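You operate a simulated robot arm through the tools that you are given. There is no shell and no other tool.

The job below is to be done with a simulated robot arm. You get a single attempt, and the scene is never put back.

JOB
Rinse the dirty white strainer clean and set it back in the drain.
Fine: under the cold tap; shut the tap after.

The check looks at the end state, three seconds after you hand in, the way a careful person would. Anything else that was tipped, shoved, dropped, spilled or broken makes it a failure.

ROBOT AND FRAMES
A 6-joint arm with a two-finger gripper, fixed in place. Base frame: the origin is on the floor under the middle of its stand, x ahead of it, y to its left, z up; the work surface is at about z = 772. Lengths are in mm, angles in degrees, forces in N, time in s.
It reaches about 1206 mm from its shoulder. Its first joint turns from -166.0 to 166.0 degrees. Payload 2.45 kg.
The TCP is the grasp point between the finger pads, 20 mm short of the fingertips. In the tool frame z runs along the fingers and y along their closing line. The gripper opens to 140 mm; its body begins 168 mm behind the TCP.
Orientation is that of the tool frame in the base frame, as a unit quaternion [x, y, z, w]. With the fingers straight down and closing along the base's y, the tool's x points along the base's -x, its y along +y and its z along -z.

CONTROLS
- The arm moves only by the tool play_rows. Its argument "motion" is a list of rows, each a list of 7 numbers: the shift along the tool's x, y, z in units of 300 mm (1.0 is 300 mm), then the turn, a rotation vector about the tool's x, y, z in units of 120 degrees (1.0 is 120 degrees), then the gripper command, from -1 (shut) to 1 (fully open), values between in proportion. In form: [[dx, dy, dz, ax, ay, az, grip], ...]. A call has 1 to 20 rows; each row is the pose to reach, as a shift and turn from the pose commanded when the call began, along the tool's axes at that moment. A call with a number of a shift or a turn outside -1 to 1 is refused whole. A row lasts 0.2 s, in which the tool goes at most 50 mm and 8.6 degrees; a call with a longer step from one row to the next is refused whole, and so is a gripper value outside its range. A pose out of reach is approached as far as the arm can. The call stops where the force on the tool passes 40 N (or 10 N more than at its start, if that is more) or the arm is blocked; 0.2 s more then pass. The fingers move at their own pace (about 45 mm/s each) and stop on an object; they squeeze with about 37 N. The grip force told is the motor's: it shows also when the fingers shut on nothing. Time passes only in rows, and 0.2 s behind the last, so rows that repeat a pose let the fingers close. The reply holds the time, the measured pose of the TCP, the force on the tool along the base axes, the opening and the grip force, in the units named above and with some noise, with the torque about the TCP (base axes, N m) and any sound that the robot's microphone picked up.
- Cameras (640 x 400 px; columns grow to the right, rows downward): "scene" is fixed at [222.2, 648.5, 1597.2]; the picture's right is [-0.56, -0.83, 0.00], its down [-0.55, 0.38, -0.74] and it looks along [0.61, -0.42, -0.67] (base axes); focal length 364 px, centre (320, 200). "wrist" rides on the gripper at [78, 11, -209] in the tool frame; the picture's right is [-0.14, 0.99, 0.00], its down [-0.92, -0.13, -0.37] and it looks along [-0.37, -0.05, 0.93] (tool axes); focal length 280 px, centre (320, 200). There is no depth. A picture from a camera that has moved, and an enlarged one, comes with that camera's place and axes in the base frame and with its lens.
- capture(camera): a new picture of that camera. No time passes.
- inspect(camera, box): a new picture of the part [left, top, right, bottom] of that camera's present view, enlarged. No time passes.
- close_job(): hands the job in; it is judged then, once.

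Nothing tells you positions but the pictures and the camera data. Unless the task says otherwise, let go and move clear before handing in.

The tools are called as name(argument=value, ...) on one line, values as JSON. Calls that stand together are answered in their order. play_rows: Moves the arm, as the interface text tells. Its arguments: {"type":"object","properties":{"motion":{"type":"array","items":{"type":"array","items":{"type":"number"}}}},"required":["motion"]} The other tools are called the same way: capture (camera) takes a picture; inspect (camera, box) takes an enlarged picture of a part of a camera's view; close_job () hands the job in.

At the start:

```text
time_s: 0.0
tool_pos: [489.4, 371.1, 1277.6]
tool_rot: [0.0, 1.0, 0.0, 0.0]
contact_force: [0.0, -0.1, -0.2]
moment: [0.0, -0.02, -0.04]
grip_width: 139.9
grasp_force: 0.1
```

scene: 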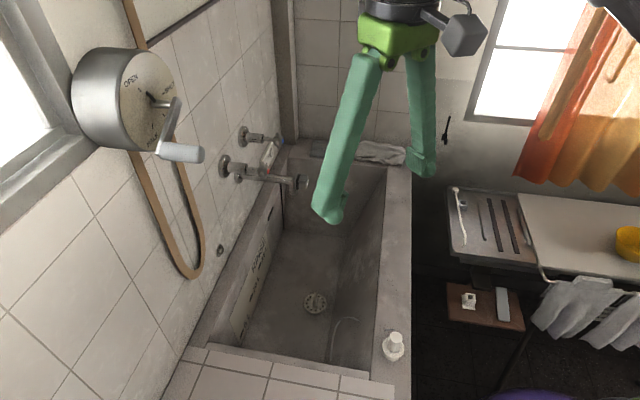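
wrist: 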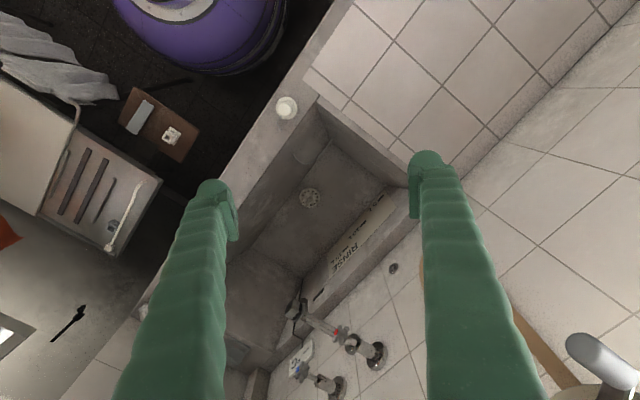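

I see a deep sink with a strainer near its floor, wall taps on its far end, and a crank box with "OPEN" on the left wall. I will take enlarged pictures before moving anything.

inspect(camera="scene", box=[200, 110, 340, 200])

inspect(camera="scene", box=[220, 240, 420, 370])

inspect(camera="scene", box=[60, 30, 220, 180])

inspect(camera="wrist", box=[240, 270, 420, 400])

inspect(camera="wrist", box=[240, 150, 400, 260])

inspect(camera="scene", box=[430, 170, 640, 340])

```text
4.44 times, centred on (270, 155) of scene
camera zoom: at [222.2, 648.5, 1597.2], right [-0.56, -0.83, 0.0], down [-0.55, 0.38, -0.74], along [0.61, -0.42, -0.67], focal length 1617 px, centre (542, 400)
```

zoom: 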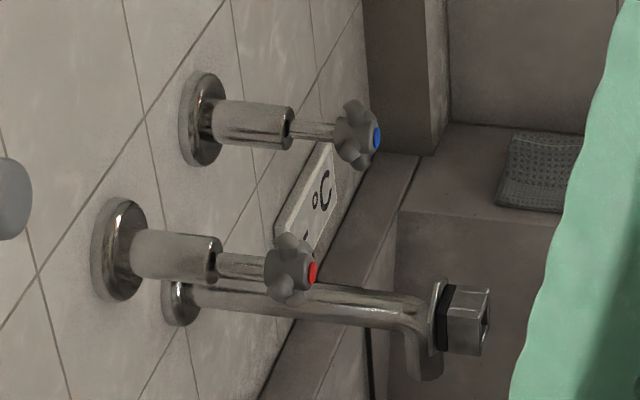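

```text
3.08 times, centred on (320, 305) of scene
camera zoom: at [222.2, 648.5, 1597.2], right [-0.56, -0.83, 0.0], down [-0.55, 0.38, -0.74], along [0.61, -0.42, -0.67], focal length 1119 px, centre (320, -123)
```

zoom: 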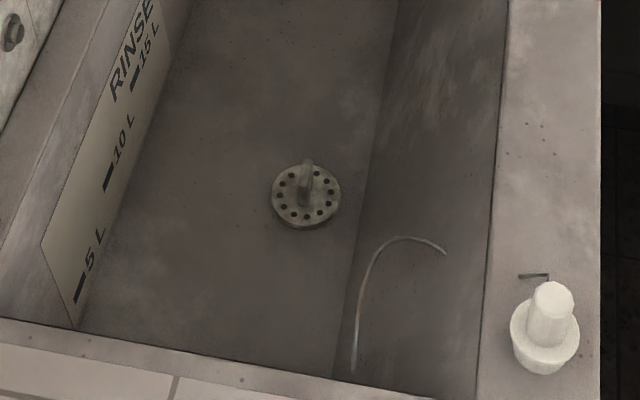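

```text
2.67 times, centred on (140, 105) of scene
camera zoom: at [222.2, 648.5, 1597.2], right [-0.56, -0.83, 0.0], down [-0.55, 0.38, -0.74], along [0.61, -0.42, -0.67], focal length 970 px, centre (800, 453)
```

zoom: 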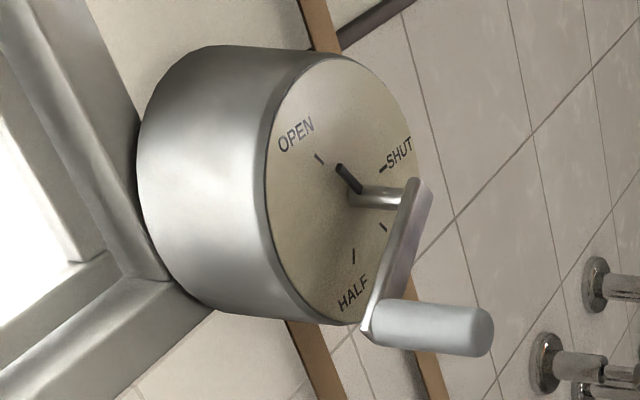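

```text
3.08 times, centred on (330, 335) of wrist
camera zoom: at [411.4, 382.4, 1485.8], right [0.14, 0.99, 0.0], down [0.92, -0.13, 0.37], along [0.37, -0.05, -0.93], focal length 863 px, centre (289, -215)
```

zoom: 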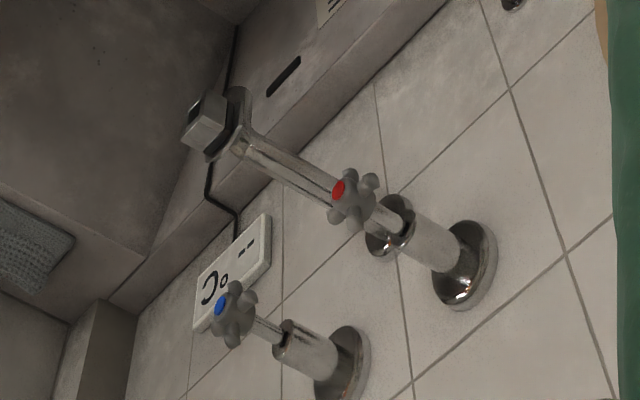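

```text
3.64 times, centred on (320, 205) of wrist
camera zoom: at [411.4, 382.4, 1485.8], right [0.14, 0.99, 0.0], down [0.92, -0.13, 0.37], along [0.37, -0.05, -0.93], focal length 1020 px, centre (320, 182)
```

zoom: 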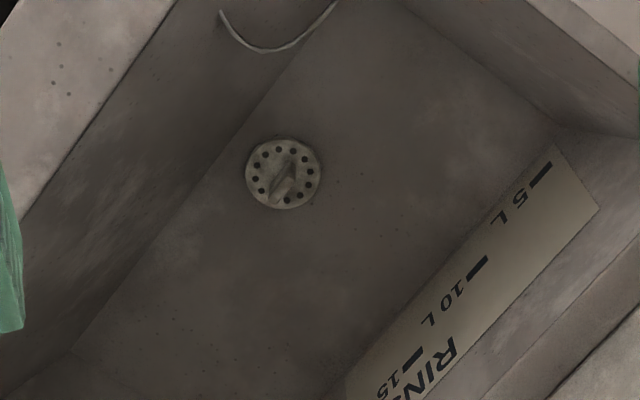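

```text
2.35 times, centred on (535, 255) of scene
camera zoom: at [222.2, 648.5, 1597.2], right [-0.56, -0.83, 0.0], down [-0.55, 0.38, -0.74], along [0.61, -0.42, -0.67], focal length 856 px, centre (-186, 71)
```

zoom: 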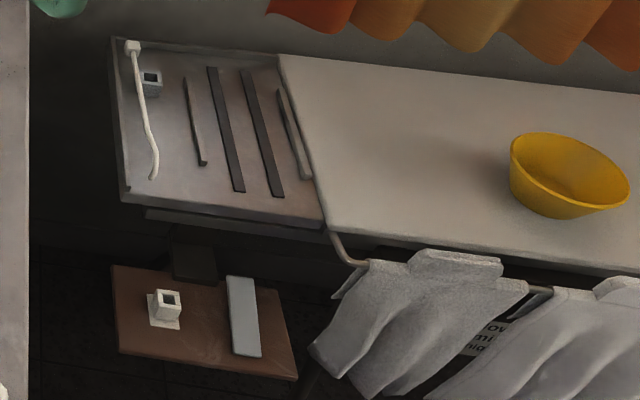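

The strainer sits in the drain at about (752, 301, 588), and the blue knob is near (971, 257, 1052) with the wall running diagonally. I'll look closer at the details before planning the grasp.

inspect(camera="scene", box=[295, 280, 335, 320])

inspect(camera="wrist", box=[290, 175, 330, 215])

inspect(camera="scene", box=[120, 60, 210, 140])

inspect(camera="scene", box=[260, 130, 320, 200])

inspect(camera="scene", box=[230, 120, 300, 170])

inspect(camera="scene", box=[300, 100, 440, 200])

inspect(camera="scene", box=[160, 180, 300, 350])

inspect(camera="wrist", box=[270, 290, 350, 350])

```text
10.00 times, centred on (315, 300) of scene
camera zoom: at [222.2, 648.5, 1597.2], right [-0.56, -0.83, 0.0], down [-0.55, 0.38, -0.74], along [0.61, -0.42, -0.67], focal length 3638 px, centre (370, -800)
```

zoom: 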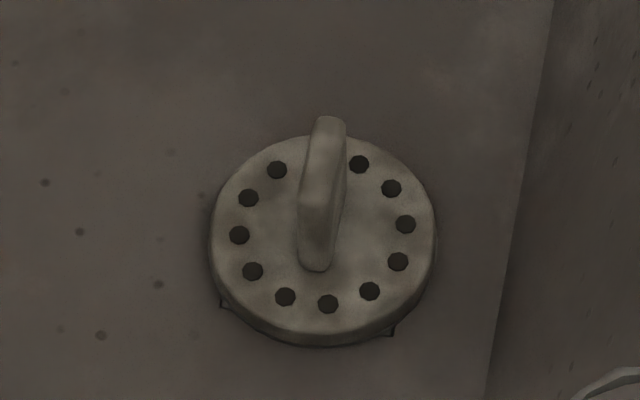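

```text
10.00 times, centred on (310, 195) of wrist
camera zoom: at [411.4, 382.4, 1485.8], right [0.14, 0.99, 0.0], down [0.92, -0.13, 0.37], along [0.37, -0.05, -0.93], focal length 2804 px, centre (420, 250)
```

zoom: 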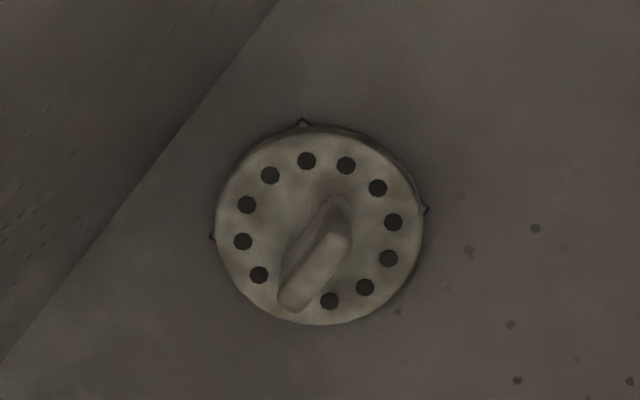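

```text
5.00 times, centred on (165, 100) of scene
camera zoom: at [222.2, 648.5, 1597.2], right [-0.56, -0.83, 0.0], down [-0.55, 0.38, -0.74], along [0.61, -0.42, -0.67], focal length 1819 px, centre (1095, 700)
```

zoom: 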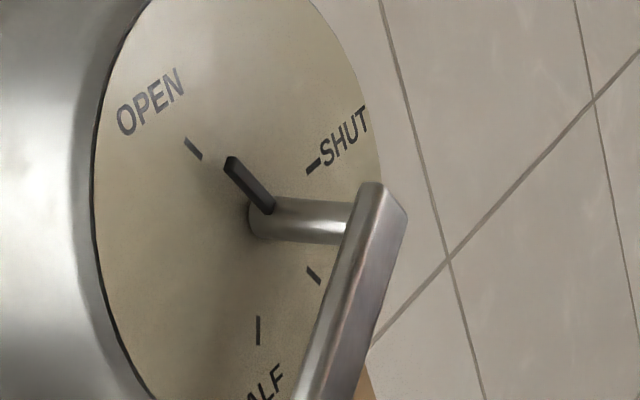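

```text
5.71 times, centred on (290, 165) of scene
camera zoom: at [222.2, 648.5, 1597.2], right [-0.56, -0.83, 0.0], down [-0.55, 0.38, -0.74], along [0.61, -0.42, -0.67], focal length 2079 px, centre (491, 400)
```

zoom: 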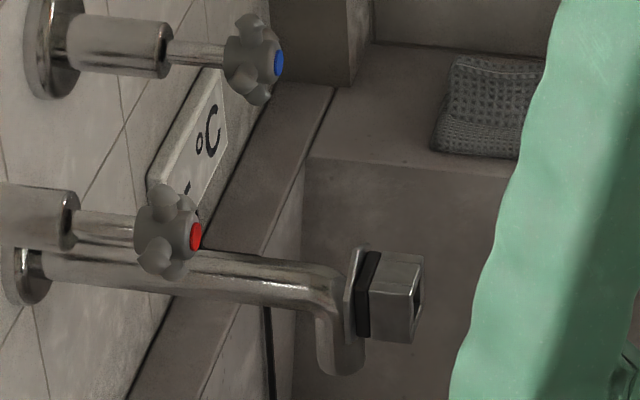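

```text
8.00 times, centred on (265, 145) of scene
camera zoom: at [222.2, 648.5, 1597.2], right [-0.56, -0.83, 0.0], down [-0.55, 0.38, -0.74], along [0.61, -0.42, -0.67], focal length 2910 px, centre (760, 640)
```

zoom: 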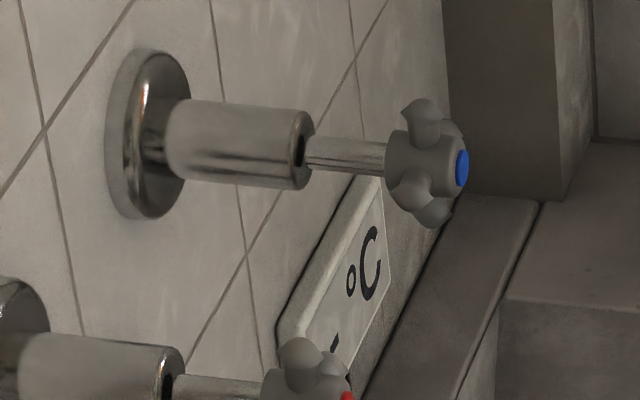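

```text
4.00 times, centred on (370, 150) of scene
camera zoom: at [222.2, 648.5, 1597.2], right [-0.56, -0.83, 0.0], down [-0.55, 0.38, -0.74], along [0.61, -0.42, -0.67], focal length 1455 px, centre (120, 400)
```

zoom: 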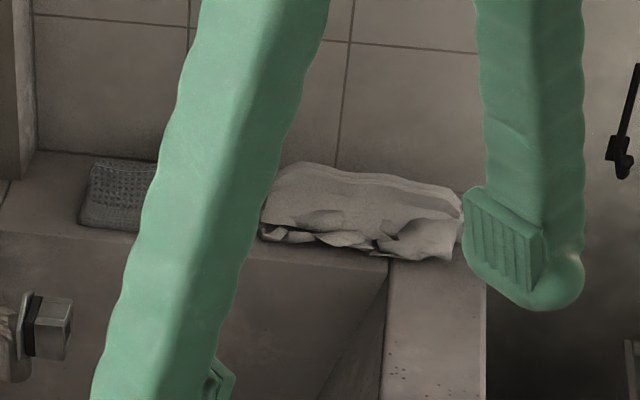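

```text
2.35 times, centred on (230, 265) of scene
camera zoom: at [222.2, 648.5, 1597.2], right [-0.56, -0.83, 0.0], down [-0.55, 0.38, -0.74], along [0.61, -0.42, -0.67], focal length 856 px, centre (532, 47)
```

zoom: 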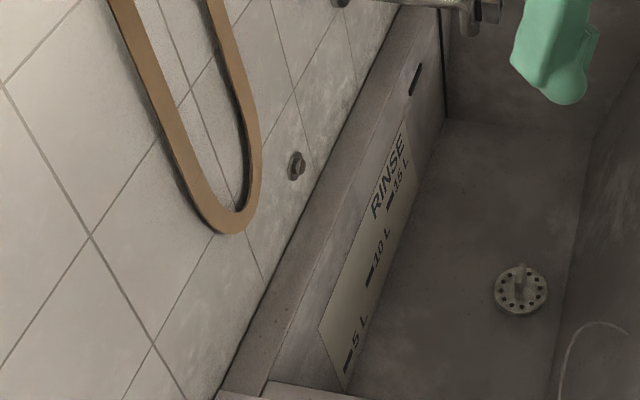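

```text
6.67 times, centred on (310, 320) of wrist
camera zoom: at [411.4, 382.4, 1485.8], right [0.14, 0.99, 0.0], down [0.92, -0.13, 0.37], along [0.37, -0.05, -0.93], focal length 1869 px, centre (387, -600)
```

zoom: 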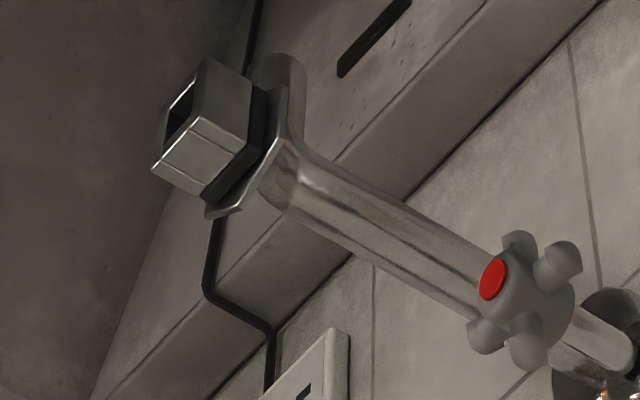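

The tub and tap wall run at about 45° to the base, and the fin on the strainer lies parallel to the wall. I plan to open the blue tap first, then hold the strainer under the spout, outlet near (900, 272, 920). I'll start by swinging the gripper towards horizontal in free space.

play_rows(motion=[[-0.0586, -0.0614, 0.0217, 0, -0.0625, 0, 0.286], [-0.1172, -0.1228, 0.0433, 0, -0.125, 0, 0.286], [-0.1758, -0.1842, 0.065, 0, -0.1875, 0, 0.286], [-0.2343, -0.2457, 0.0867, 0, -0.25, 0, 0.286], [-0.2929, -0.3071, 0.1083, 0, -0.3125, 0, 0.286], [-0.3515, -0.3685, 0.13, 0, -0.375, 0, 0.286], [-0.4101, -0.4299, 0.1517, 0, -0.4375, 0, 0.286], [-0.4687, -0.4913, 0.1733, 0, -0.5, 0, 0.286], [-0.5273, -0.5528, 0.195, 0, -0.5625, 0, 0.286], [-0.5858, -0.6142, 0.2167, 0, -0.625, 0, 0.286], [-0.6444, -0.6756, 0.2383, 0, -0.6875, 0, 0.286], [-0.703, -0.737, 0.26, 0, -0.75, 0, 0.286]])

```text
time_s: 2.6
tool_pos: [698.8, 150.9, 1199.5]
tool_rot: [0.0, 0.706, 0.0, 0.708]
contact_force: [-0.4, -0.6, -0.6]
moment: [0.02, -0.02, 0.03]
grip_width: 90.0
grasp_force: 0.0
```

The gripper is now horizontal, pointing along +x. Next I'll yaw about 45° to face the tap wall and move to about 170 mm in front of the blue knob.

play_rows(motion=[[0.07, -0.0053, 0.0714, -0.053, 0, 0, 0.286], [0.14, -0.0106, 0.1429, -0.106, 0, 0, 0.286], [0.21, -0.0159, 0.2143, -0.159, 0, 0, 0.286], [0.28, -0.0211, 0.2857, -0.212, 0, 0, 0.286], [0.35, -0.0264, 0.3571, -0.265, 0, 0, 0.286], [0.42, -0.0317, 0.4286, -0.318, 0, 0, 0.286], [0.49, -0.037, 0.5, -0.371, 0, 0, 0.286]])

capture(camera="wrist")

capture(camera="scene")

```text
time_s: 4.2
tool_pos: [847.9, 138.8, 1052.0]
tool_rot: [-0.268, 0.655, 0.269, 0.654]
contact_force: [-0.7, -0.7, 0.3]
moment: [-0.01, -0.03, -0.06]
grip_width: 90.0
grasp_force: 0.0
```

```text
taken
camera wrist: at [692.4, -0.3, 973.1], right [-0.7, 0.7, 0.14], down [-0.17, -0.35, 0.92], along [0.7, 0.62, 0.37], focal length 280 px, centre (320, 200)
```

wrist: 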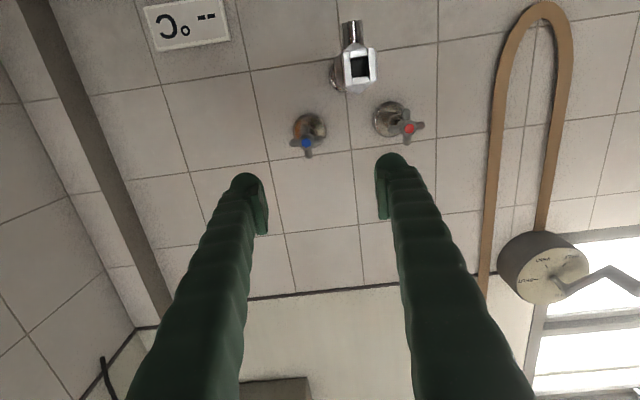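

```text
taken
```

scene: 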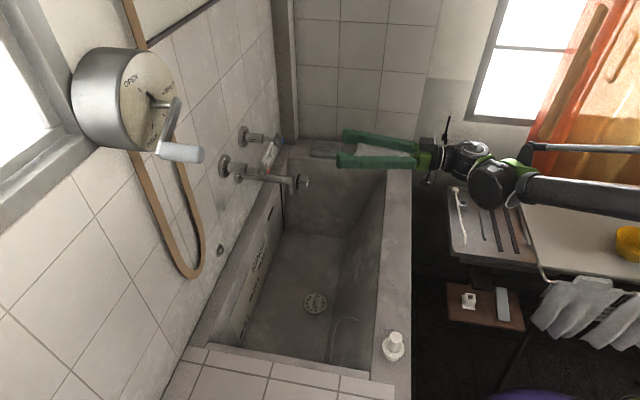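

The gripper now faces the wall, with the blue knob ahead. I'll zoom in to locate the knob and check the tap axis.

inspect(camera="wrist", box=[270, 80, 350, 170])

inspect(camera="wrist", box=[320, 10, 440, 150])

inspect(camera="scene", box=[220, 110, 350, 210])

inspect(camera="wrist", box=[470, 200, 640, 330])

```text
4.44 times, centred on (310, 125) of wrist
camera zoom: at [692.4, -0.3, 973.1], right [-0.7, 0.7, 0.14], down [-0.17, -0.35, 0.92], along [0.7, 0.62, 0.37], focal length 1246 px, centre (364, 533)
```

zoom: 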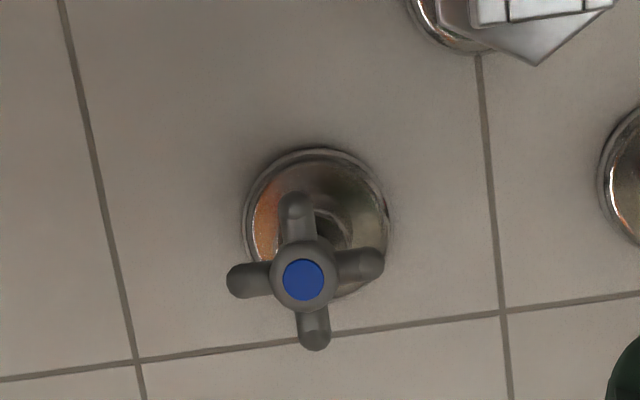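

```text
2.86 times, centred on (380, 80) of wrist
camera zoom: at [692.4, -0.3, 973.1], right [-0.7, 0.7, 0.14], down [-0.17, -0.35, 0.92], along [0.7, 0.62, 0.37], focal length 801 px, centre (149, 543)
```

zoom: 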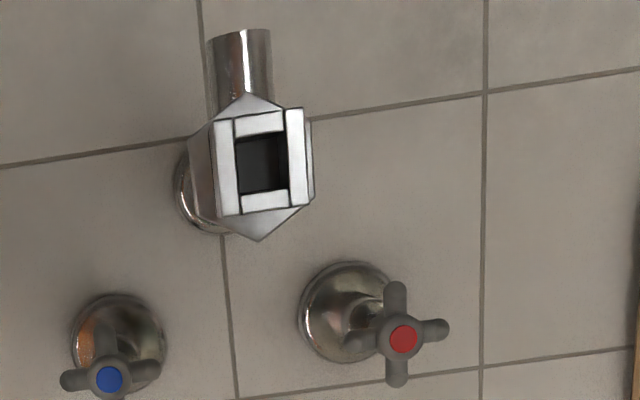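

```text
4.00 times, centred on (285, 160) of scene
camera zoom: at [222.2, 648.5, 1597.2], right [-0.56, -0.83, 0.0], down [-0.55, 0.38, -0.74], along [0.61, -0.42, -0.67], focal length 1455 px, centre (460, 360)
```

zoom: 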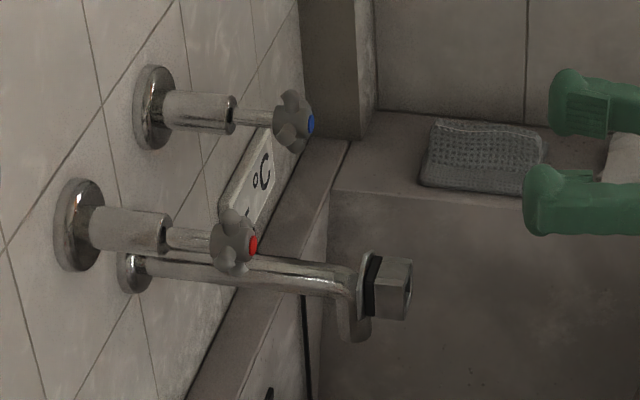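

```text
3.08 times, centred on (555, 265) of wrist
camera zoom: at [692.4, -0.3, 973.1], right [-0.7, 0.7, 0.14], down [-0.17, -0.35, 0.92], along [0.7, 0.62, 0.37], focal length 863 px, centre (-403, 0)
```

zoom: 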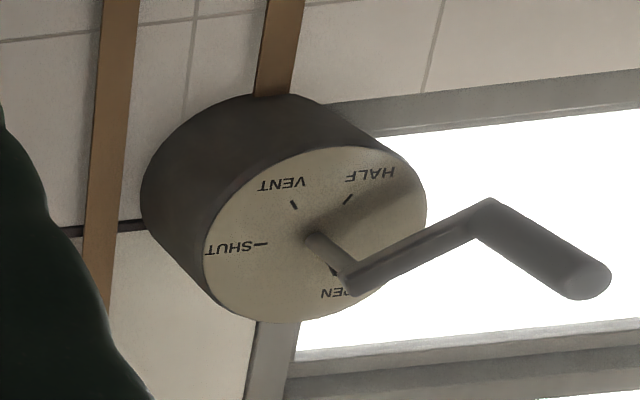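

The wall runs at exactly -45°, so the tap axes lie at yaw 45°. Refined positions: blue knob face about (990, 251.5, 1040), a four-lobed cross of about 50 mm diameter; spout outlet about (910, 272, 914). I'll roll the gripper 45° so its pads sit between the lobes, and move up close.

play_rows(motion=[[0.0067, -0.0111, 0.0569, -0.0007, 0.0003, 0.0625, 0.0], [0.0133, -0.0221, 0.1138, -0.0013, 0.0005, 0.125, 0.0], [0.02, -0.0332, 0.1707, -0.002, 0.0008, 0.1875, 0.0], [0.0267, -0.0442, 0.2276, -0.0027, 0.0011, 0.25, 0.0], [0.0333, -0.0553, 0.2845, -0.0033, 0.0013, 0.3125, 0.0], [0.04, -0.0663, 0.3414, -0.004, 0.0016, 0.375, 0.0]])

capture(camera="wrist")

inspect(camera="scene", box=[220, 110, 420, 210])

```text
time_s: 5.6
tool_pos: [936.0, 196.3, 1040.3]
tool_rot: [0.001, 0.707, 0.5, 0.499]
contact_force: [-0.2, -0.4, -0.5]
moment: [0.0, 0.0, -0.02]
grip_width: 70.1
grasp_force: 0.0
```

```text
taken
camera wrist: at [744.6, 93.9, 992.2], right [-0.43, 0.42, 0.8], down [0.26, -0.79, 0.56], along [0.87, 0.45, 0.22], focal length 280 px, centre (320, 200)
```

wrist: 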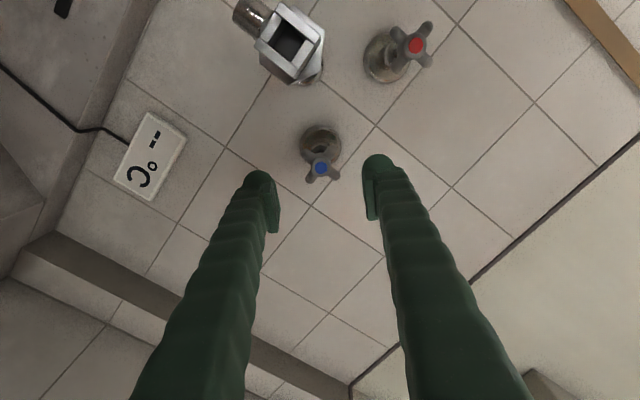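

```text
3.20 times, centred on (320, 160) of scene
camera zoom: at [222.2, 648.5, 1597.2], right [-0.56, -0.83, 0.0], down [-0.55, 0.38, -0.74], along [0.61, -0.42, -0.67], focal length 1164 px, centre (320, 328)
```

zoom: 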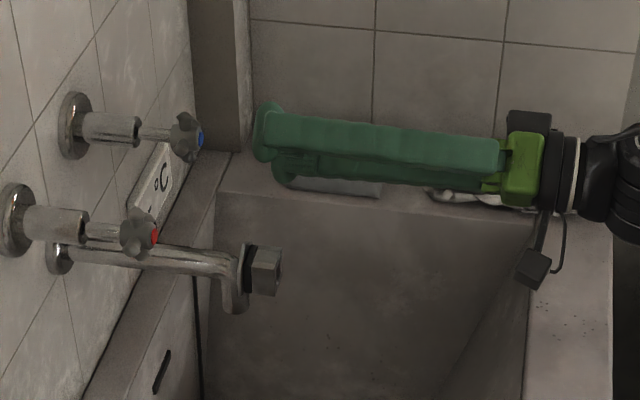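

Now I'm about 78 mm in front of the knob face. I'll zoom to verify alignment of the knob with the gripper axis.

inspect(camera="wrist", box=[270, 110, 390, 230])

```text
3.33 times, centred on (330, 170) of wrist
camera zoom: at [744.6, 93.9, 992.2], right [-0.43, 0.42, 0.8], down [0.26, -0.79, 0.56], along [0.87, 0.45, 0.22], focal length 935 px, centre (287, 300)
```

zoom: 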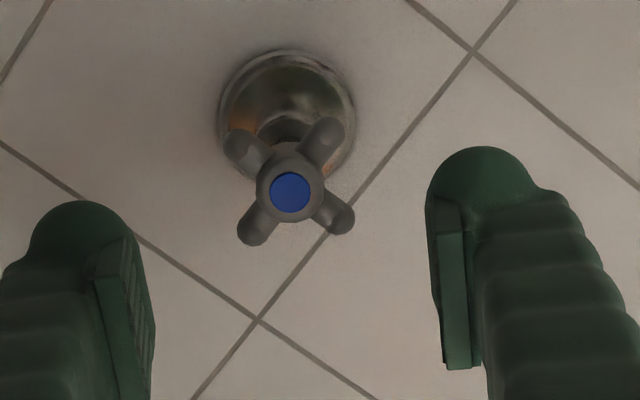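

The knob centre is within 1 mm of the gripper axis and about 81 mm ahead. I'll advance 88 mm and close on it.

play_rows(motion=[[0, 0.003, 0.0587, 0, 0, 0, 0.0], [0, 0.003, 0.1173, 0, 0, 0, 0.0], [0, 0.003, 0.176, 0, 0, 0, 0.0], [0, 0.003, 0.2347, 0, 0, 0, 0.0], [0, 0.003, 0.2933, 0, 0, 0, 0.0], [0, 0.003, 0.2933, 0, 0, 0, -0.4], [0, 0.003, 0.2933, 0, 0, 0, -1], [0, 0.003, 0.2933, 0, 0, 0, -1], [0, 0.003, 0.2933, 0, 0, 0, -1]])

inspect(camera="wrist", box=[250, 80, 410, 220])

inspect(camera="scene", box=[220, 110, 420, 210])

```text
time_s: 7.6
tool_pos: [998.7, 260.4, 1042.1]
tool_rot: [0.0, 0.707, 0.5, 0.5]
contact_force: [2.8, 2.1, 7.6]
moment: [-0.04, 0.07, -0.01]
grip_width: 50.4
grasp_force: 44.8
```

```text
2.86 times, centred on (330, 150) of wrist
camera zoom: at [806.2, 156.9, 992.9], right [-0.43, 0.43, 0.8], down [0.26, -0.78, 0.56], along [0.86, 0.45, 0.22], focal length 801 px, centre (291, 343)
```

zoom: 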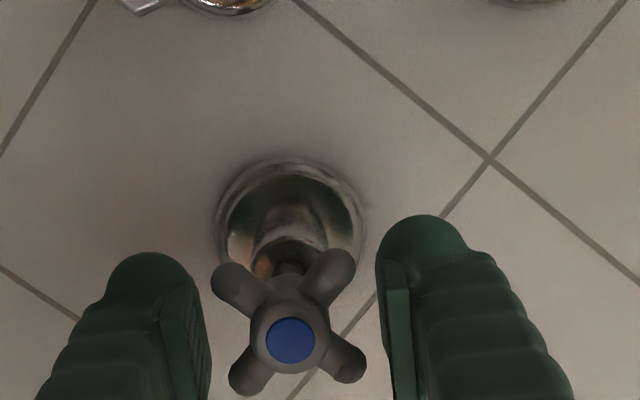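

```text
3.20 times, centred on (320, 160) of scene
camera zoom: at [222.2, 648.5, 1597.2], right [-0.56, -0.83, 0.0], down [-0.55, 0.38, -0.74], along [0.61, -0.42, -0.67], focal length 1164 px, centre (320, 328)
```

zoom: 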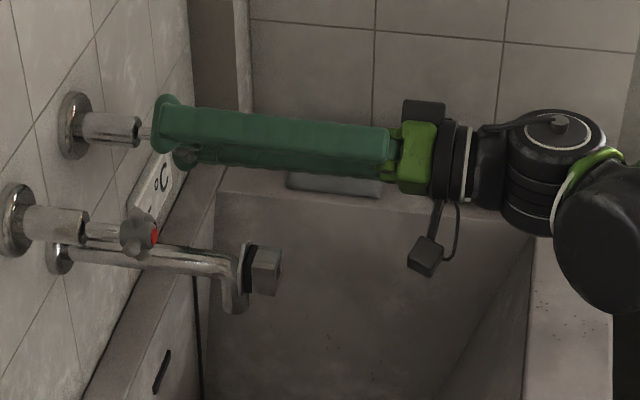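

The fingers hold the knob (50 mm across, 45 N). I'll turn counter-clockwise as seen from the front by 45° and check for water.

play_rows(motion=[[0, 0, 0, 0, 0, -0.0625, -1], [0, 0, 0, 0, 0, -0.125, -1], [0, 0, 0, 0, 0, -0.1875, -1], [0, 0, 0, 0, 0, -0.25, -1], [0, 0, 0, 0, 0, -0.3125, -1], [0, 0, 0, 0, 0, -0.375, -1]])

capture(camera="wrist")

inspect(camera="scene", box=[220, 110, 420, 250])

```text
time_s: 9.0
tool_pos: [996.3, 261.1, 1041.6]
tool_rot: [-0.273, 0.652, 0.271, 0.653]
contact_force: [-13.2, 11.9, 10.5]
moment: [-0.03, 0.1, -0.05]
grip_width: 50.5
grasp_force: 45.1
```

```text
taken
camera wrist: at [842.3, 120.8, 962.9], right [-0.7, 0.7, 0.13], down [-0.17, -0.35, 0.92], along [0.69, 0.62, 0.37], focal length 280 px, centre (320, 200)
```

wrist: 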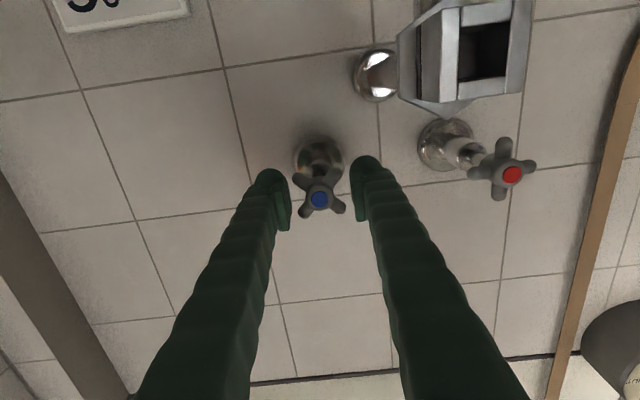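

```text
2.86 times, centred on (320, 180) of scene
camera zoom: at [222.2, 648.5, 1597.2], right [-0.56, -0.83, 0.0], down [-0.55, 0.38, -0.74], along [0.61, -0.42, -0.67], focal length 1039 px, centre (320, 257)
```

zoom: 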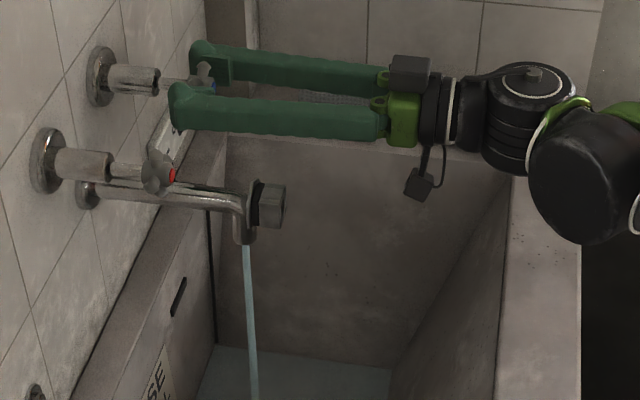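

The knob turned and a stream of cold water now runs. I'll check the flow and whether water is collecting in the tub.

inspect(camera="scene", box=[180, 170, 420, 370])

inspect(camera="scene", box=[250, 170, 350, 270])

```text
2.00 times, centred on (300, 270) of scene
camera zoom: at [222.2, 648.5, 1597.2], right [-0.56, -0.83, 0.0], down [-0.55, 0.38, -0.74], along [0.61, -0.42, -0.67], focal length 728 px, centre (360, 60)
```

zoom: 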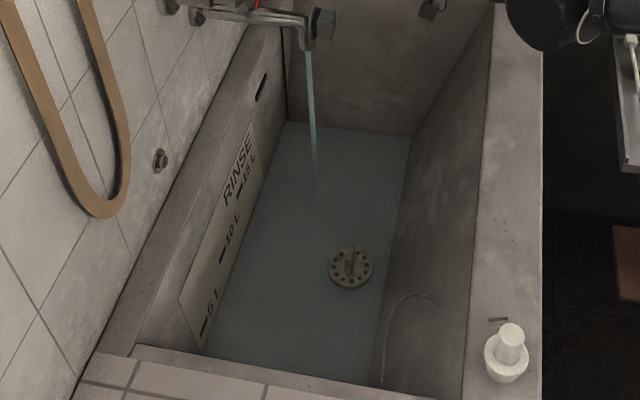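

```text
4.00 times, centred on (300, 220) of scene
camera zoom: at [222.2, 648.5, 1597.2], right [-0.56, -0.83, 0.0], down [-0.55, 0.38, -0.74], along [0.61, -0.42, -0.67], focal length 1455 px, centre (400, 120)
```

zoom: 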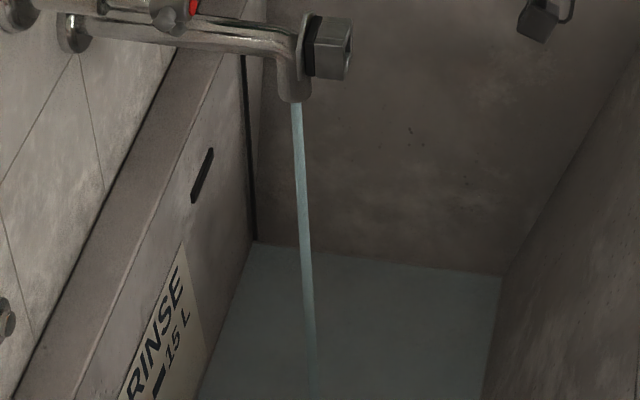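

Water is flowing well and lies shallow on the floor. I'll leave the tap at this setting, release the knob and back straight out.

play_rows(motion=[[0, 0, 0, 0, 0, 0, 0.0], [0, 0, 0, 0, 0, 0, 0.0], [0, 0, 0, 0, 0, 0, 0.0], [0, 0, -0.111, 0, 0, 0, 0.0], [0, 0, -0.222, 0, 0, 0, 0.0], [0, 0, -0.333, 0, 0, 0, 0.0], [0, 0, -0.444, 0, 0, 0, 0.0], [0, 0, -0.555, 0, 0, 0, 0.0], [0, 0, -0.667, 0, 0, 0, 0.0]])

capture(camera="scene")

capture(camera="wrist")

```text
time_s: 11.0
tool_pos: [856.1, 117.1, 1040.2]
tool_rot: [-0.271, 0.653, 0.271, 0.653]
contact_force: [0.3, 1.1, 0.4]
moment: [0.02, 0.0, 0.02]
grip_width: 70.2
grasp_force: 0.1
```

```text
taken
```

scene: 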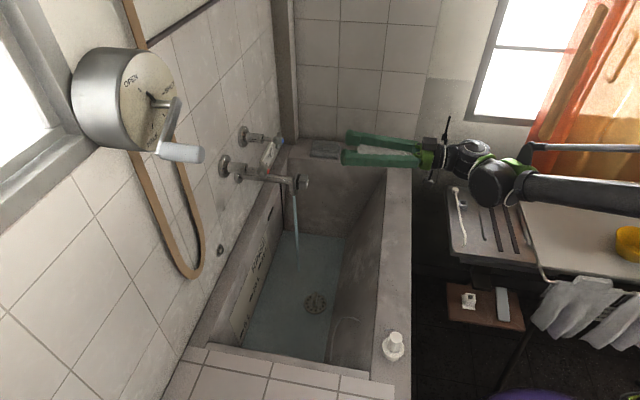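

```text
taken
camera wrist: at [701.3, -22.7, 961.1], right [-0.7, 0.7, 0.14], down [-0.17, -0.35, 0.92], along [0.69, 0.62, 0.37], focal length 280 px, centre (320, 200)
```

wrist: 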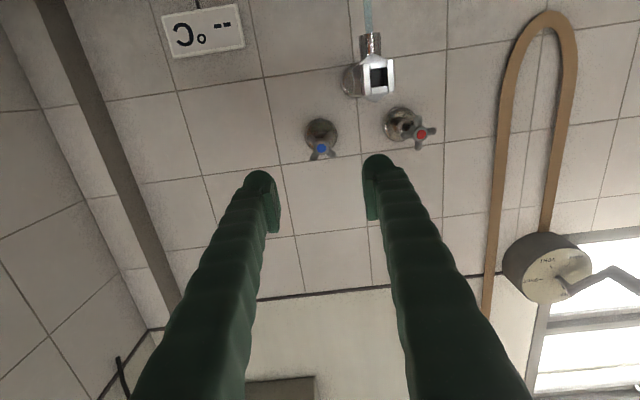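

The gripper is clear at about (856, 117, 1040) and the water keeps running into the tub. Next I swing to a downward-pointing pose above the strainer, with the fingers set to close across its fin.

play_rows(motion=[[0.0355, 0.0413, 0.0045, 0.0385, 0.0385, 0.0385, 0.0], [0.0711, 0.0827, 0.0089, 0.077, 0.077, 0.077, 0.0], [0.1066, 0.124, 0.0134, 0.1155, 0.1155, 0.1155, 0.0], [0.1421, 0.1653, 0.0179, 0.154, 0.154, 0.154, 0.0], [0.1777, 0.2067, 0.0223, 0.1925, 0.1925, 0.1925, 0.0], [0.2132, 0.248, 0.0268, 0.2309, 0.2309, 0.2309, 0.0], [0.2487, 0.2893, 0.0313, 0.2694, 0.2694, 0.2694, 0.0], [0.2843, 0.3307, 0.0357, 0.3079, 0.3079, 0.3079, 0.0], [0.3198, 0.372, 0.0402, 0.3464, 0.3464, 0.3464, 0.0], [0.3553, 0.4133, 0.0447, 0.3849, 0.3849, 0.3849, 0.0], [0.3909, 0.4547, 0.0491, 0.4234, 0.4234, 0.4234, 0.0], [0.4264, 0.496, 0.0536, 0.4619, 0.4619, 0.4619, 0.0], [0.4619, 0.5373, 0.0581, 0.5004, 0.5004, 0.5004, 0.0], [0.4975, 0.5787, 0.0625, 0.5389, 0.5389, 0.5389, 0.0], [0.533, 0.62, 0.067, 0.5774, 0.5774, 0.5774, 0.0]])

capture(camera="wrist")

capture(camera="scene")

```text
time_s: 14.2
tool_pos: [722.4, -91.3, 886.3]
tool_rot: [0.067, 0.987, 0.129, 0.07]
contact_force: [-2.6, 0.2, 1.3]
moment: [-0.22, -0.43, -0.16]
grip_width: 69.8
grasp_force: 0.1
out of reach, approached as far as the arm can: row 6, 7, 8, 9, 10, 11, 12, 13, 14, 15
```

```text
taken
camera wrist: at [615.0, -119.9, 1078.7], right [0.25, 0.93, 0.28], down [0.83, -0.35, 0.43], along [0.5, 0.12, -0.86], focal length 280 px, centre (320, 200)
```

wrist: 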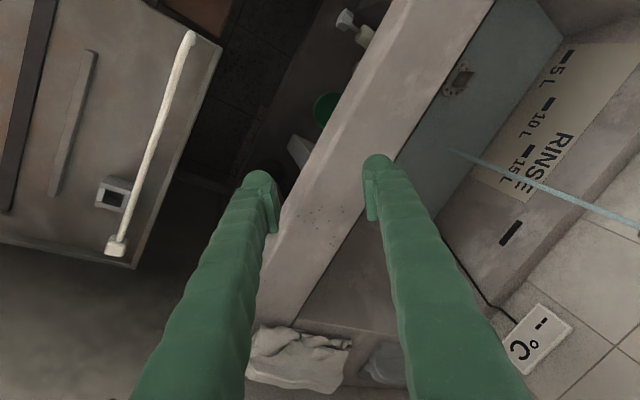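

```text
taken
```

scene: 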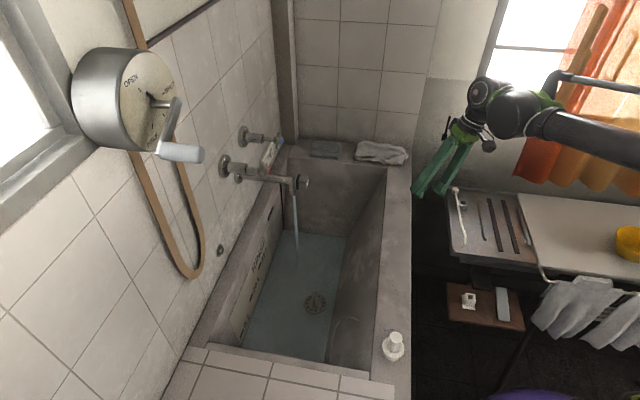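

The arm stalled partway on that turn, at about (722, -91, 886) with the fingers nearly down, over open space outside the front rim and touching nothing. I'll probe with a small upward step to see how the commanded pose is now referenced.

play_rows(motion=[[0, 0, -0.1, 0, 0, 0, 0.0]])

```text
time_s: 14.6
tool_pos: [717.9, -96.0, 913.9]
tool_rot: [0.067, 0.987, 0.129, 0.069]
contact_force: [-0.3, -0.5, -0.4]
moment: [-0.01, 0.05, 0.07]
grip_width: 70.0
grasp_force: 0.2
```

The command follows the pose actually reached, so I can continue from here. I'll lift to a free central pose and straighten the gripper to point straight down.

play_rows(motion=[[0.0431, 0.0801, -0.0781, 0.0247, 0.0132, -0.0128, 0.0], [0.0861, 0.1601, -0.1563, 0.0494, 0.0265, -0.0257, 0.0], [0.1292, 0.2402, -0.2344, 0.0741, 0.0397, -0.0385, 0.0], [0.1722, 0.3202, -0.3126, 0.0988, 0.053, -0.0514, 0.0], [0.2153, 0.4003, -0.3907, 0.1235, 0.0662, -0.0642, 0.0]])

capture(camera="scene")

```text
time_s: 15.8
tool_pos: [648.8, 5.6, 1046.6]
tool_rot: [0.0, 0.99, 0.139, 0.02]
contact_force: [-0.2, 0.5, 0.0]
moment: [0.02, 0.05, -0.04]
grip_width: 70.2
grasp_force: 0.1
out of reach, approached as far as the arm can: row 1, 2, 3, 4, 5
```

```text
taken
```

scene: 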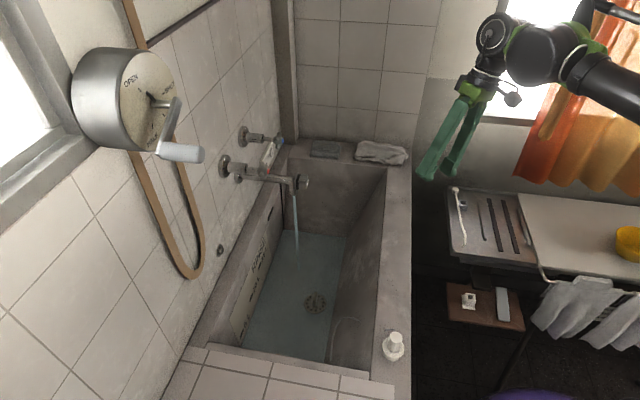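

The arm's wrist has flipped to a limit and cannot point fully down this way; the motion is harmless but I need to unwind it. I'll retrace to the horizontal wall-facing orientation in free space first.

play_rows(motion=[[-0.0318, 0.0436, -0.0161, -0.0163, -0.0528, -0.0314, 0.0], [-0.0635, 0.0872, -0.0322, -0.0325, -0.1057, -0.0628, 0.0], [-0.0953, 0.1308, -0.0483, -0.0488, -0.1585, -0.0942, 0.0], [-0.1271, 0.1744, -0.0643, -0.065, -0.2113, -0.1256, 0.0], [-0.1589, 0.218, -0.0804, -0.0813, -0.2642, -0.157, 0.0], [-0.1906, 0.2617, -0.0965, -0.0975, -0.317, -0.1884, 0.0], [-0.2224, 0.3053, -0.1126, -0.1138, -0.3698, -0.2197, 0.0], [-0.2542, 0.3489, -0.1287, -0.13, -0.4227, -0.2511, 0.0], [-0.286, 0.3925, -0.1448, -0.1463, -0.4755, -0.2825, 0.0], [-0.3177, 0.4361, -0.1608, -0.1625, -0.5283, -0.3139, 0.0], [-0.3495, 0.4797, -0.1769, -0.1788, -0.5812, -0.3453, 0.0], [-0.3813, 0.5233, -0.193, -0.195, -0.634, -0.3767, 0.0]])

capture(camera="scene")

```text
time_s: 18.4
tool_pos: [756.6, 142.0, 1147.9]
tool_rot: [-0.27, 0.654, 0.271, 0.653]
contact_force: [-0.1, -0.7, -1.0]
moment: [0.03, 0.0, -0.01]
grip_width: 69.9
grasp_force: 0.1
```

```text
taken
```

scene: 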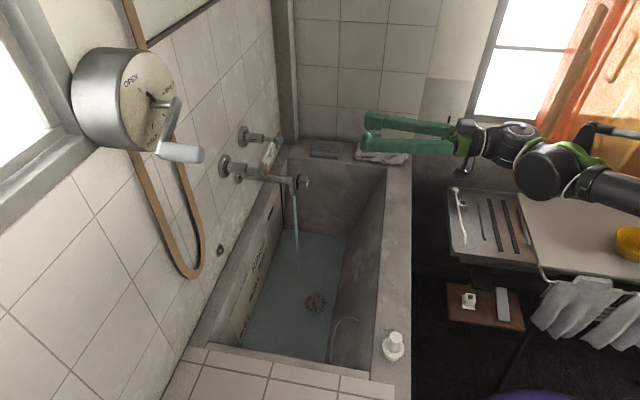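

Back at the wall-facing orientation. Next I retrace the yaw, facing +x, as on the way in.

play_rows(motion=[[-0.0289, 0.0262, -0.0191, 0.0625, 0, 0, 0.0], [-0.0578, 0.0523, -0.0381, 0.125, 0, 0, 0.0], [-0.0867, 0.0785, -0.0572, 0.1875, 0, 0, 0.0], [-0.1155, 0.1047, -0.0763, 0.25, 0, 0, 0.0], [-0.1444, 0.1308, -0.0953, 0.3125, 0, 0, 0.0], [-0.1733, 0.157, -0.1144, 0.375, 0, 0, 0.0]])

```text
time_s: 19.8
tool_pos: [701.6, 148.7, 1201.6]
tool_rot: [0.001, 0.708, -0.001, 0.706]
contact_force: [0.0, 0.2, 0.0]
moment: [-0.01, -0.03, -0.01]
grip_width: 69.8
grasp_force: 0.0
```

Now I reverse the first move, pitching back down to the starting pose, to restore the wrist configuration.

play_rows(motion=[[-0.0211, 0.0617, -0.0589, 0, 0.0625, 0, 0.0], [-0.0422, 0.1233, -0.1178, 0, 0.125, 0, 0.0], [-0.0633, 0.185, -0.1767, 0, 0.1875, 0, 0.0], [-0.0844, 0.2467, -0.2356, 0, 0.25, 0, 0.0], [-0.1055, 0.3083, -0.2945, 0, 0.3125, 0, 0.0], [-0.1267, 0.37, -0.3534, 0, 0.375, 0, 0.0], [-0.1478, 0.4317, -0.4122, 0, 0.4375, 0, 0.0], [-0.1689, 0.4933, -0.4711, 0, 0.5, 0, 0.0], [-0.19, 0.555, -0.53, 0, 0.5625, 0, 0.0], [-0.2111, 0.6167, -0.5889, 0, 0.625, 0, 0.0], [-0.2322, 0.6783, -0.6478, 0, 0.6875, 0, 0.0], [-0.2533, 0.74, -0.7067, 0, 0.75, 0, 0.0]])

capture(camera="scene")

capture(camera="wrist")

```text
time_s: 22.4
tool_pos: [489.3, 369.4, 1279.0]
tool_rot: [-0.001, 1.0, 0.0, -0.001]
contact_force: [0.1, -0.1, -0.2]
moment: [0.11, -0.08, 0.02]
grip_width: 70.3
grasp_force: 0.2
```

```text
taken
```

scene: 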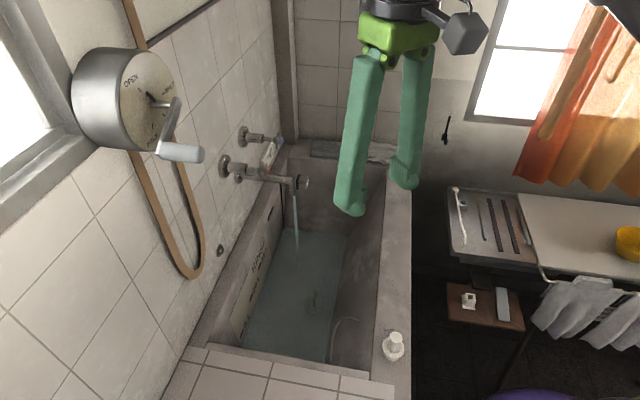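

```text
taken
camera wrist: at [411.9, 381.2, 1486.8], right [0.14, 0.99, 0.0], down [0.92, -0.13, 0.37], along [0.36, -0.05, -0.93], focal length 280 px, centre (320, 200)
```

wrist: 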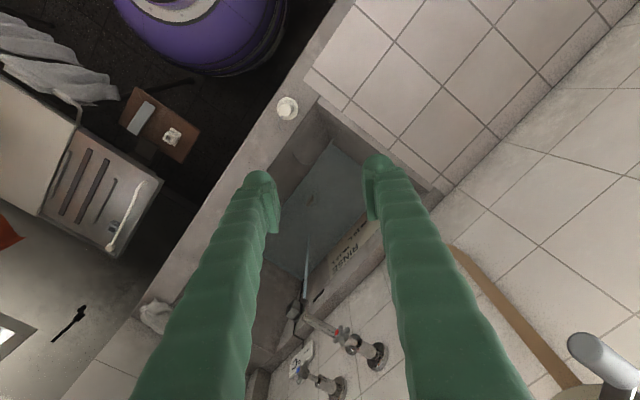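

I'm back at the start pose. The tub seems to be filling, with the strainer now under water, so I'll check the level.

inspect(camera="scene", box=[200, 200, 400, 370])

inspect(camera="wrist", box=[270, 130, 400, 260])

```text
2.35 times, centred on (300, 285) of scene
camera zoom: at [222.2, 648.5, 1597.2], right [-0.56, -0.83, 0.0], down [-0.55, 0.38, -0.74], along [0.61, -0.42, -0.67], focal length 856 px, centre (367, 0)
```

zoom: 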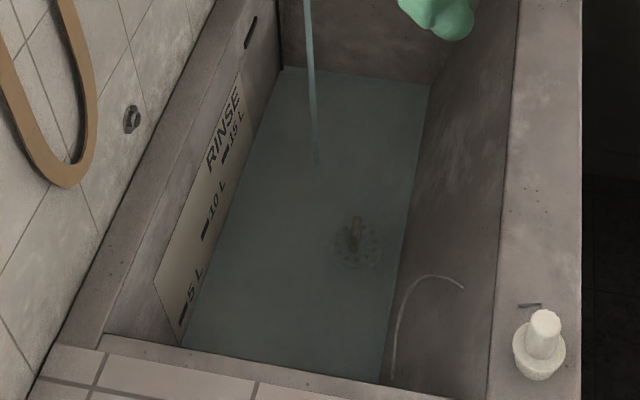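

```text
3.08 times, centred on (335, 195) of wrist
camera zoom: at [411.9, 381.2, 1486.8], right [0.14, 0.99, 0.0], down [0.92, -0.13, 0.37], along [0.36, -0.05, -0.93], focal length 863 px, centre (274, 215)
```

zoom: 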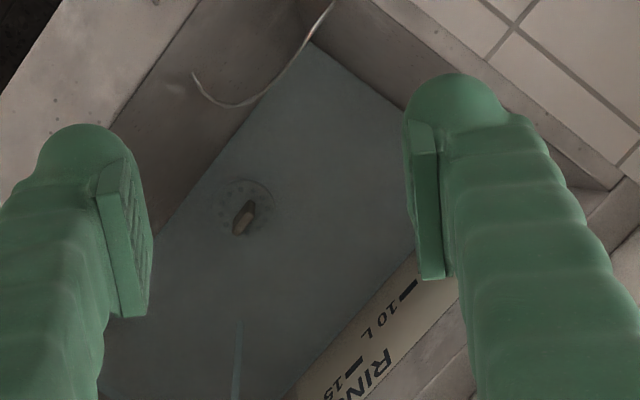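

The water is at about the 5 L mark and draining only slowly through the dirty strainer, so I'll work briskly. I'll move above the strainer with the fingers turned to close across its fin.

play_rows(motion=[[-0.0937, -0.0247, 0.093, 0, 0, 0.0375, -0.3], [-0.1873, -0.0493, 0.186, 0, 0, 0.075, -0.3], [-0.281, -0.074, 0.279, 0, 0, 0.1125, -0.3], [-0.3747, -0.0987, 0.372, 0, 0, 0.15, -0.3], [-0.4683, -0.1233, 0.465, 0, 0, 0.1875, -0.3], [-0.562, -0.148, 0.558, 0, 0, 0.225, -0.3], [-0.6557, -0.1727, 0.651, 0, 0, 0.2625, -0.3], [-0.7493, -0.1973, 0.744, 0, 0, 0.3, -0.3], [-0.843, -0.222, 0.837, 0, 0, 0.3375, -0.3], [-0.9367, -0.2467, 0.93, 0, 0, 0.375, -0.3]])

capture(camera="wrist")

capture(camera="scene")

```text
time_s: 24.6
tool_pos: [769.2, 295.9, 997.4]
tool_rot: [0.384, 0.923, -0.001, 0.0]
contact_force: [-0.1, -0.4, -0.5]
moment: [0.02, -0.07, 0.02]
grip_width: 49.1
grasp_force: 0.0
```

```text
taken
camera wrist: at [723.1, 359.2, 1204.6], right [0.8, 0.6, 0.0], down [0.56, -0.74, 0.37], along [0.22, -0.29, -0.93], focal length 280 px, centre (320, 200)
```

wrist: 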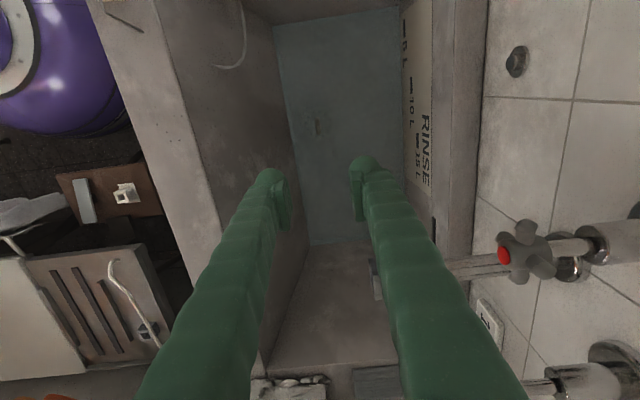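

```text
taken
```

scene: 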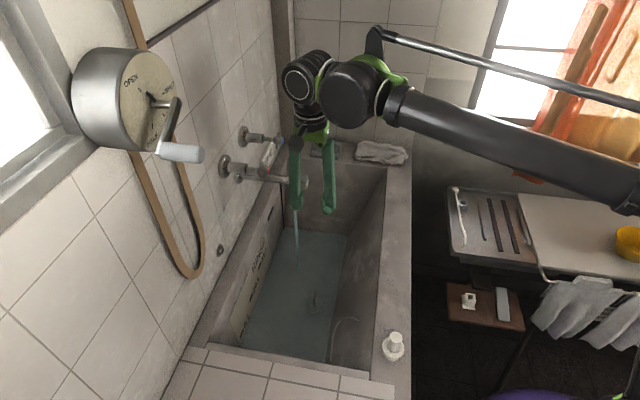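

The gripper now points straight down above the drain. I'll zoom to locate the fin from this view.

inspect(camera="wrist", box=[260, 70, 390, 190])

inspect(camera="scene", box=[285, 270, 345, 330])

```text
3.33 times, centred on (325, 130) of wrist
camera zoom: at [723.1, 359.2, 1204.6], right [0.8, 0.6, 0.0], down [0.56, -0.74, 0.37], along [0.22, -0.29, -0.93], focal length 935 px, centre (303, 433)
```

zoom: 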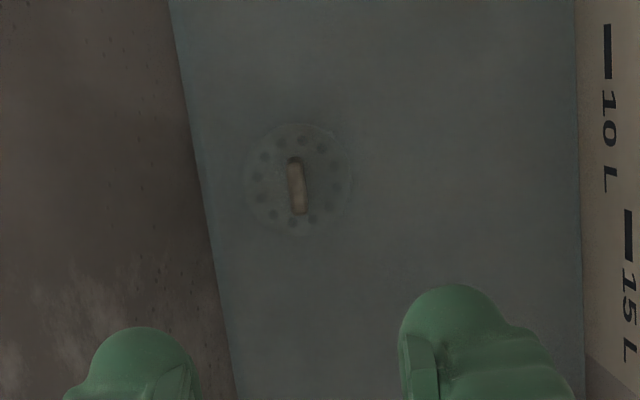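

```text
6.67 times, centred on (315, 300) of scene
camera zoom: at [222.2, 648.5, 1597.2], right [-0.56, -0.83, 0.0], down [-0.55, 0.38, -0.74], along [0.61, -0.42, -0.67], focal length 2425 px, centre (353, -467)
```

zoom: 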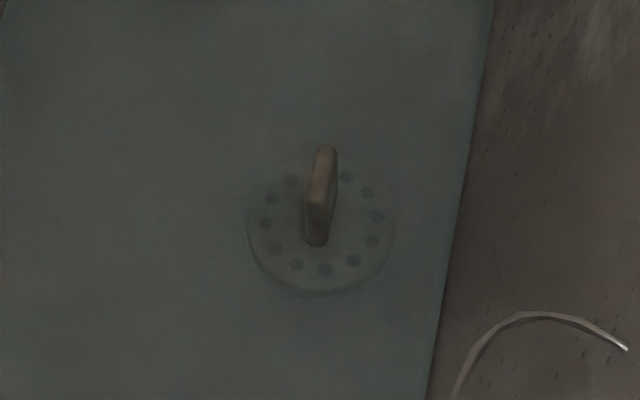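

The strainer centre works out at about (766, 296), top near z ≈ 557, with a fin about 10 mm thick, 30 mm long and 28 mm tall, aligned with the tub. I'll descend partway and recheck.

play_rows(motion=[[0.009, -0.007, 0.1389, 0, 0, 0, -0.3], [0.009, -0.007, 0.2778, 0, 0, 0, -0.3], [0.009, -0.007, 0.4167, 0, 0, 0, -0.3], [0.009, -0.007, 0.5556, 0, 0, 0, -0.3], [0.009, -0.007, 0.6945, 0, 0, 0, -0.3], [0.009, -0.007, 0.8333, 0, 0, 0, -0.3]])

capture(camera="wrist")

capture(camera="scene")

```text
time_s: 26.0
tool_pos: [765.4, 296.8, 747.9]
tool_rot: [0.382, 0.924, -0.001, -0.001]
contact_force: [-0.1, 0.6, 0.2]
moment: [0.03, -0.04, 0.03]
grip_width: 48.9
grasp_force: 0.0
```

```text
taken
camera wrist: at [718.5, 360.2, 956.0], right [0.8, 0.6, 0.0], down [0.56, -0.74, 0.37], along [0.22, -0.29, -0.93], focal length 280 px, centre (320, 200)
```

wrist: 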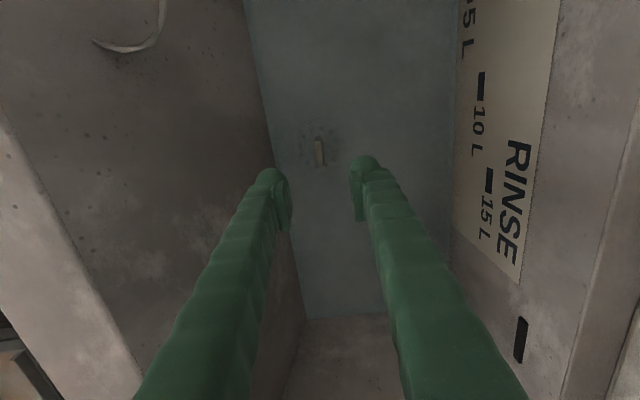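

```text
taken
```

scene: 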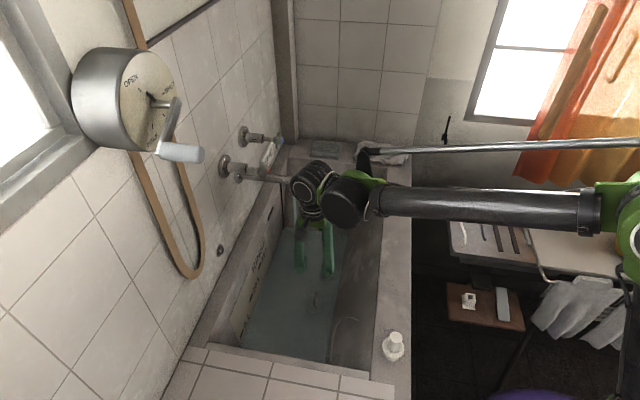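

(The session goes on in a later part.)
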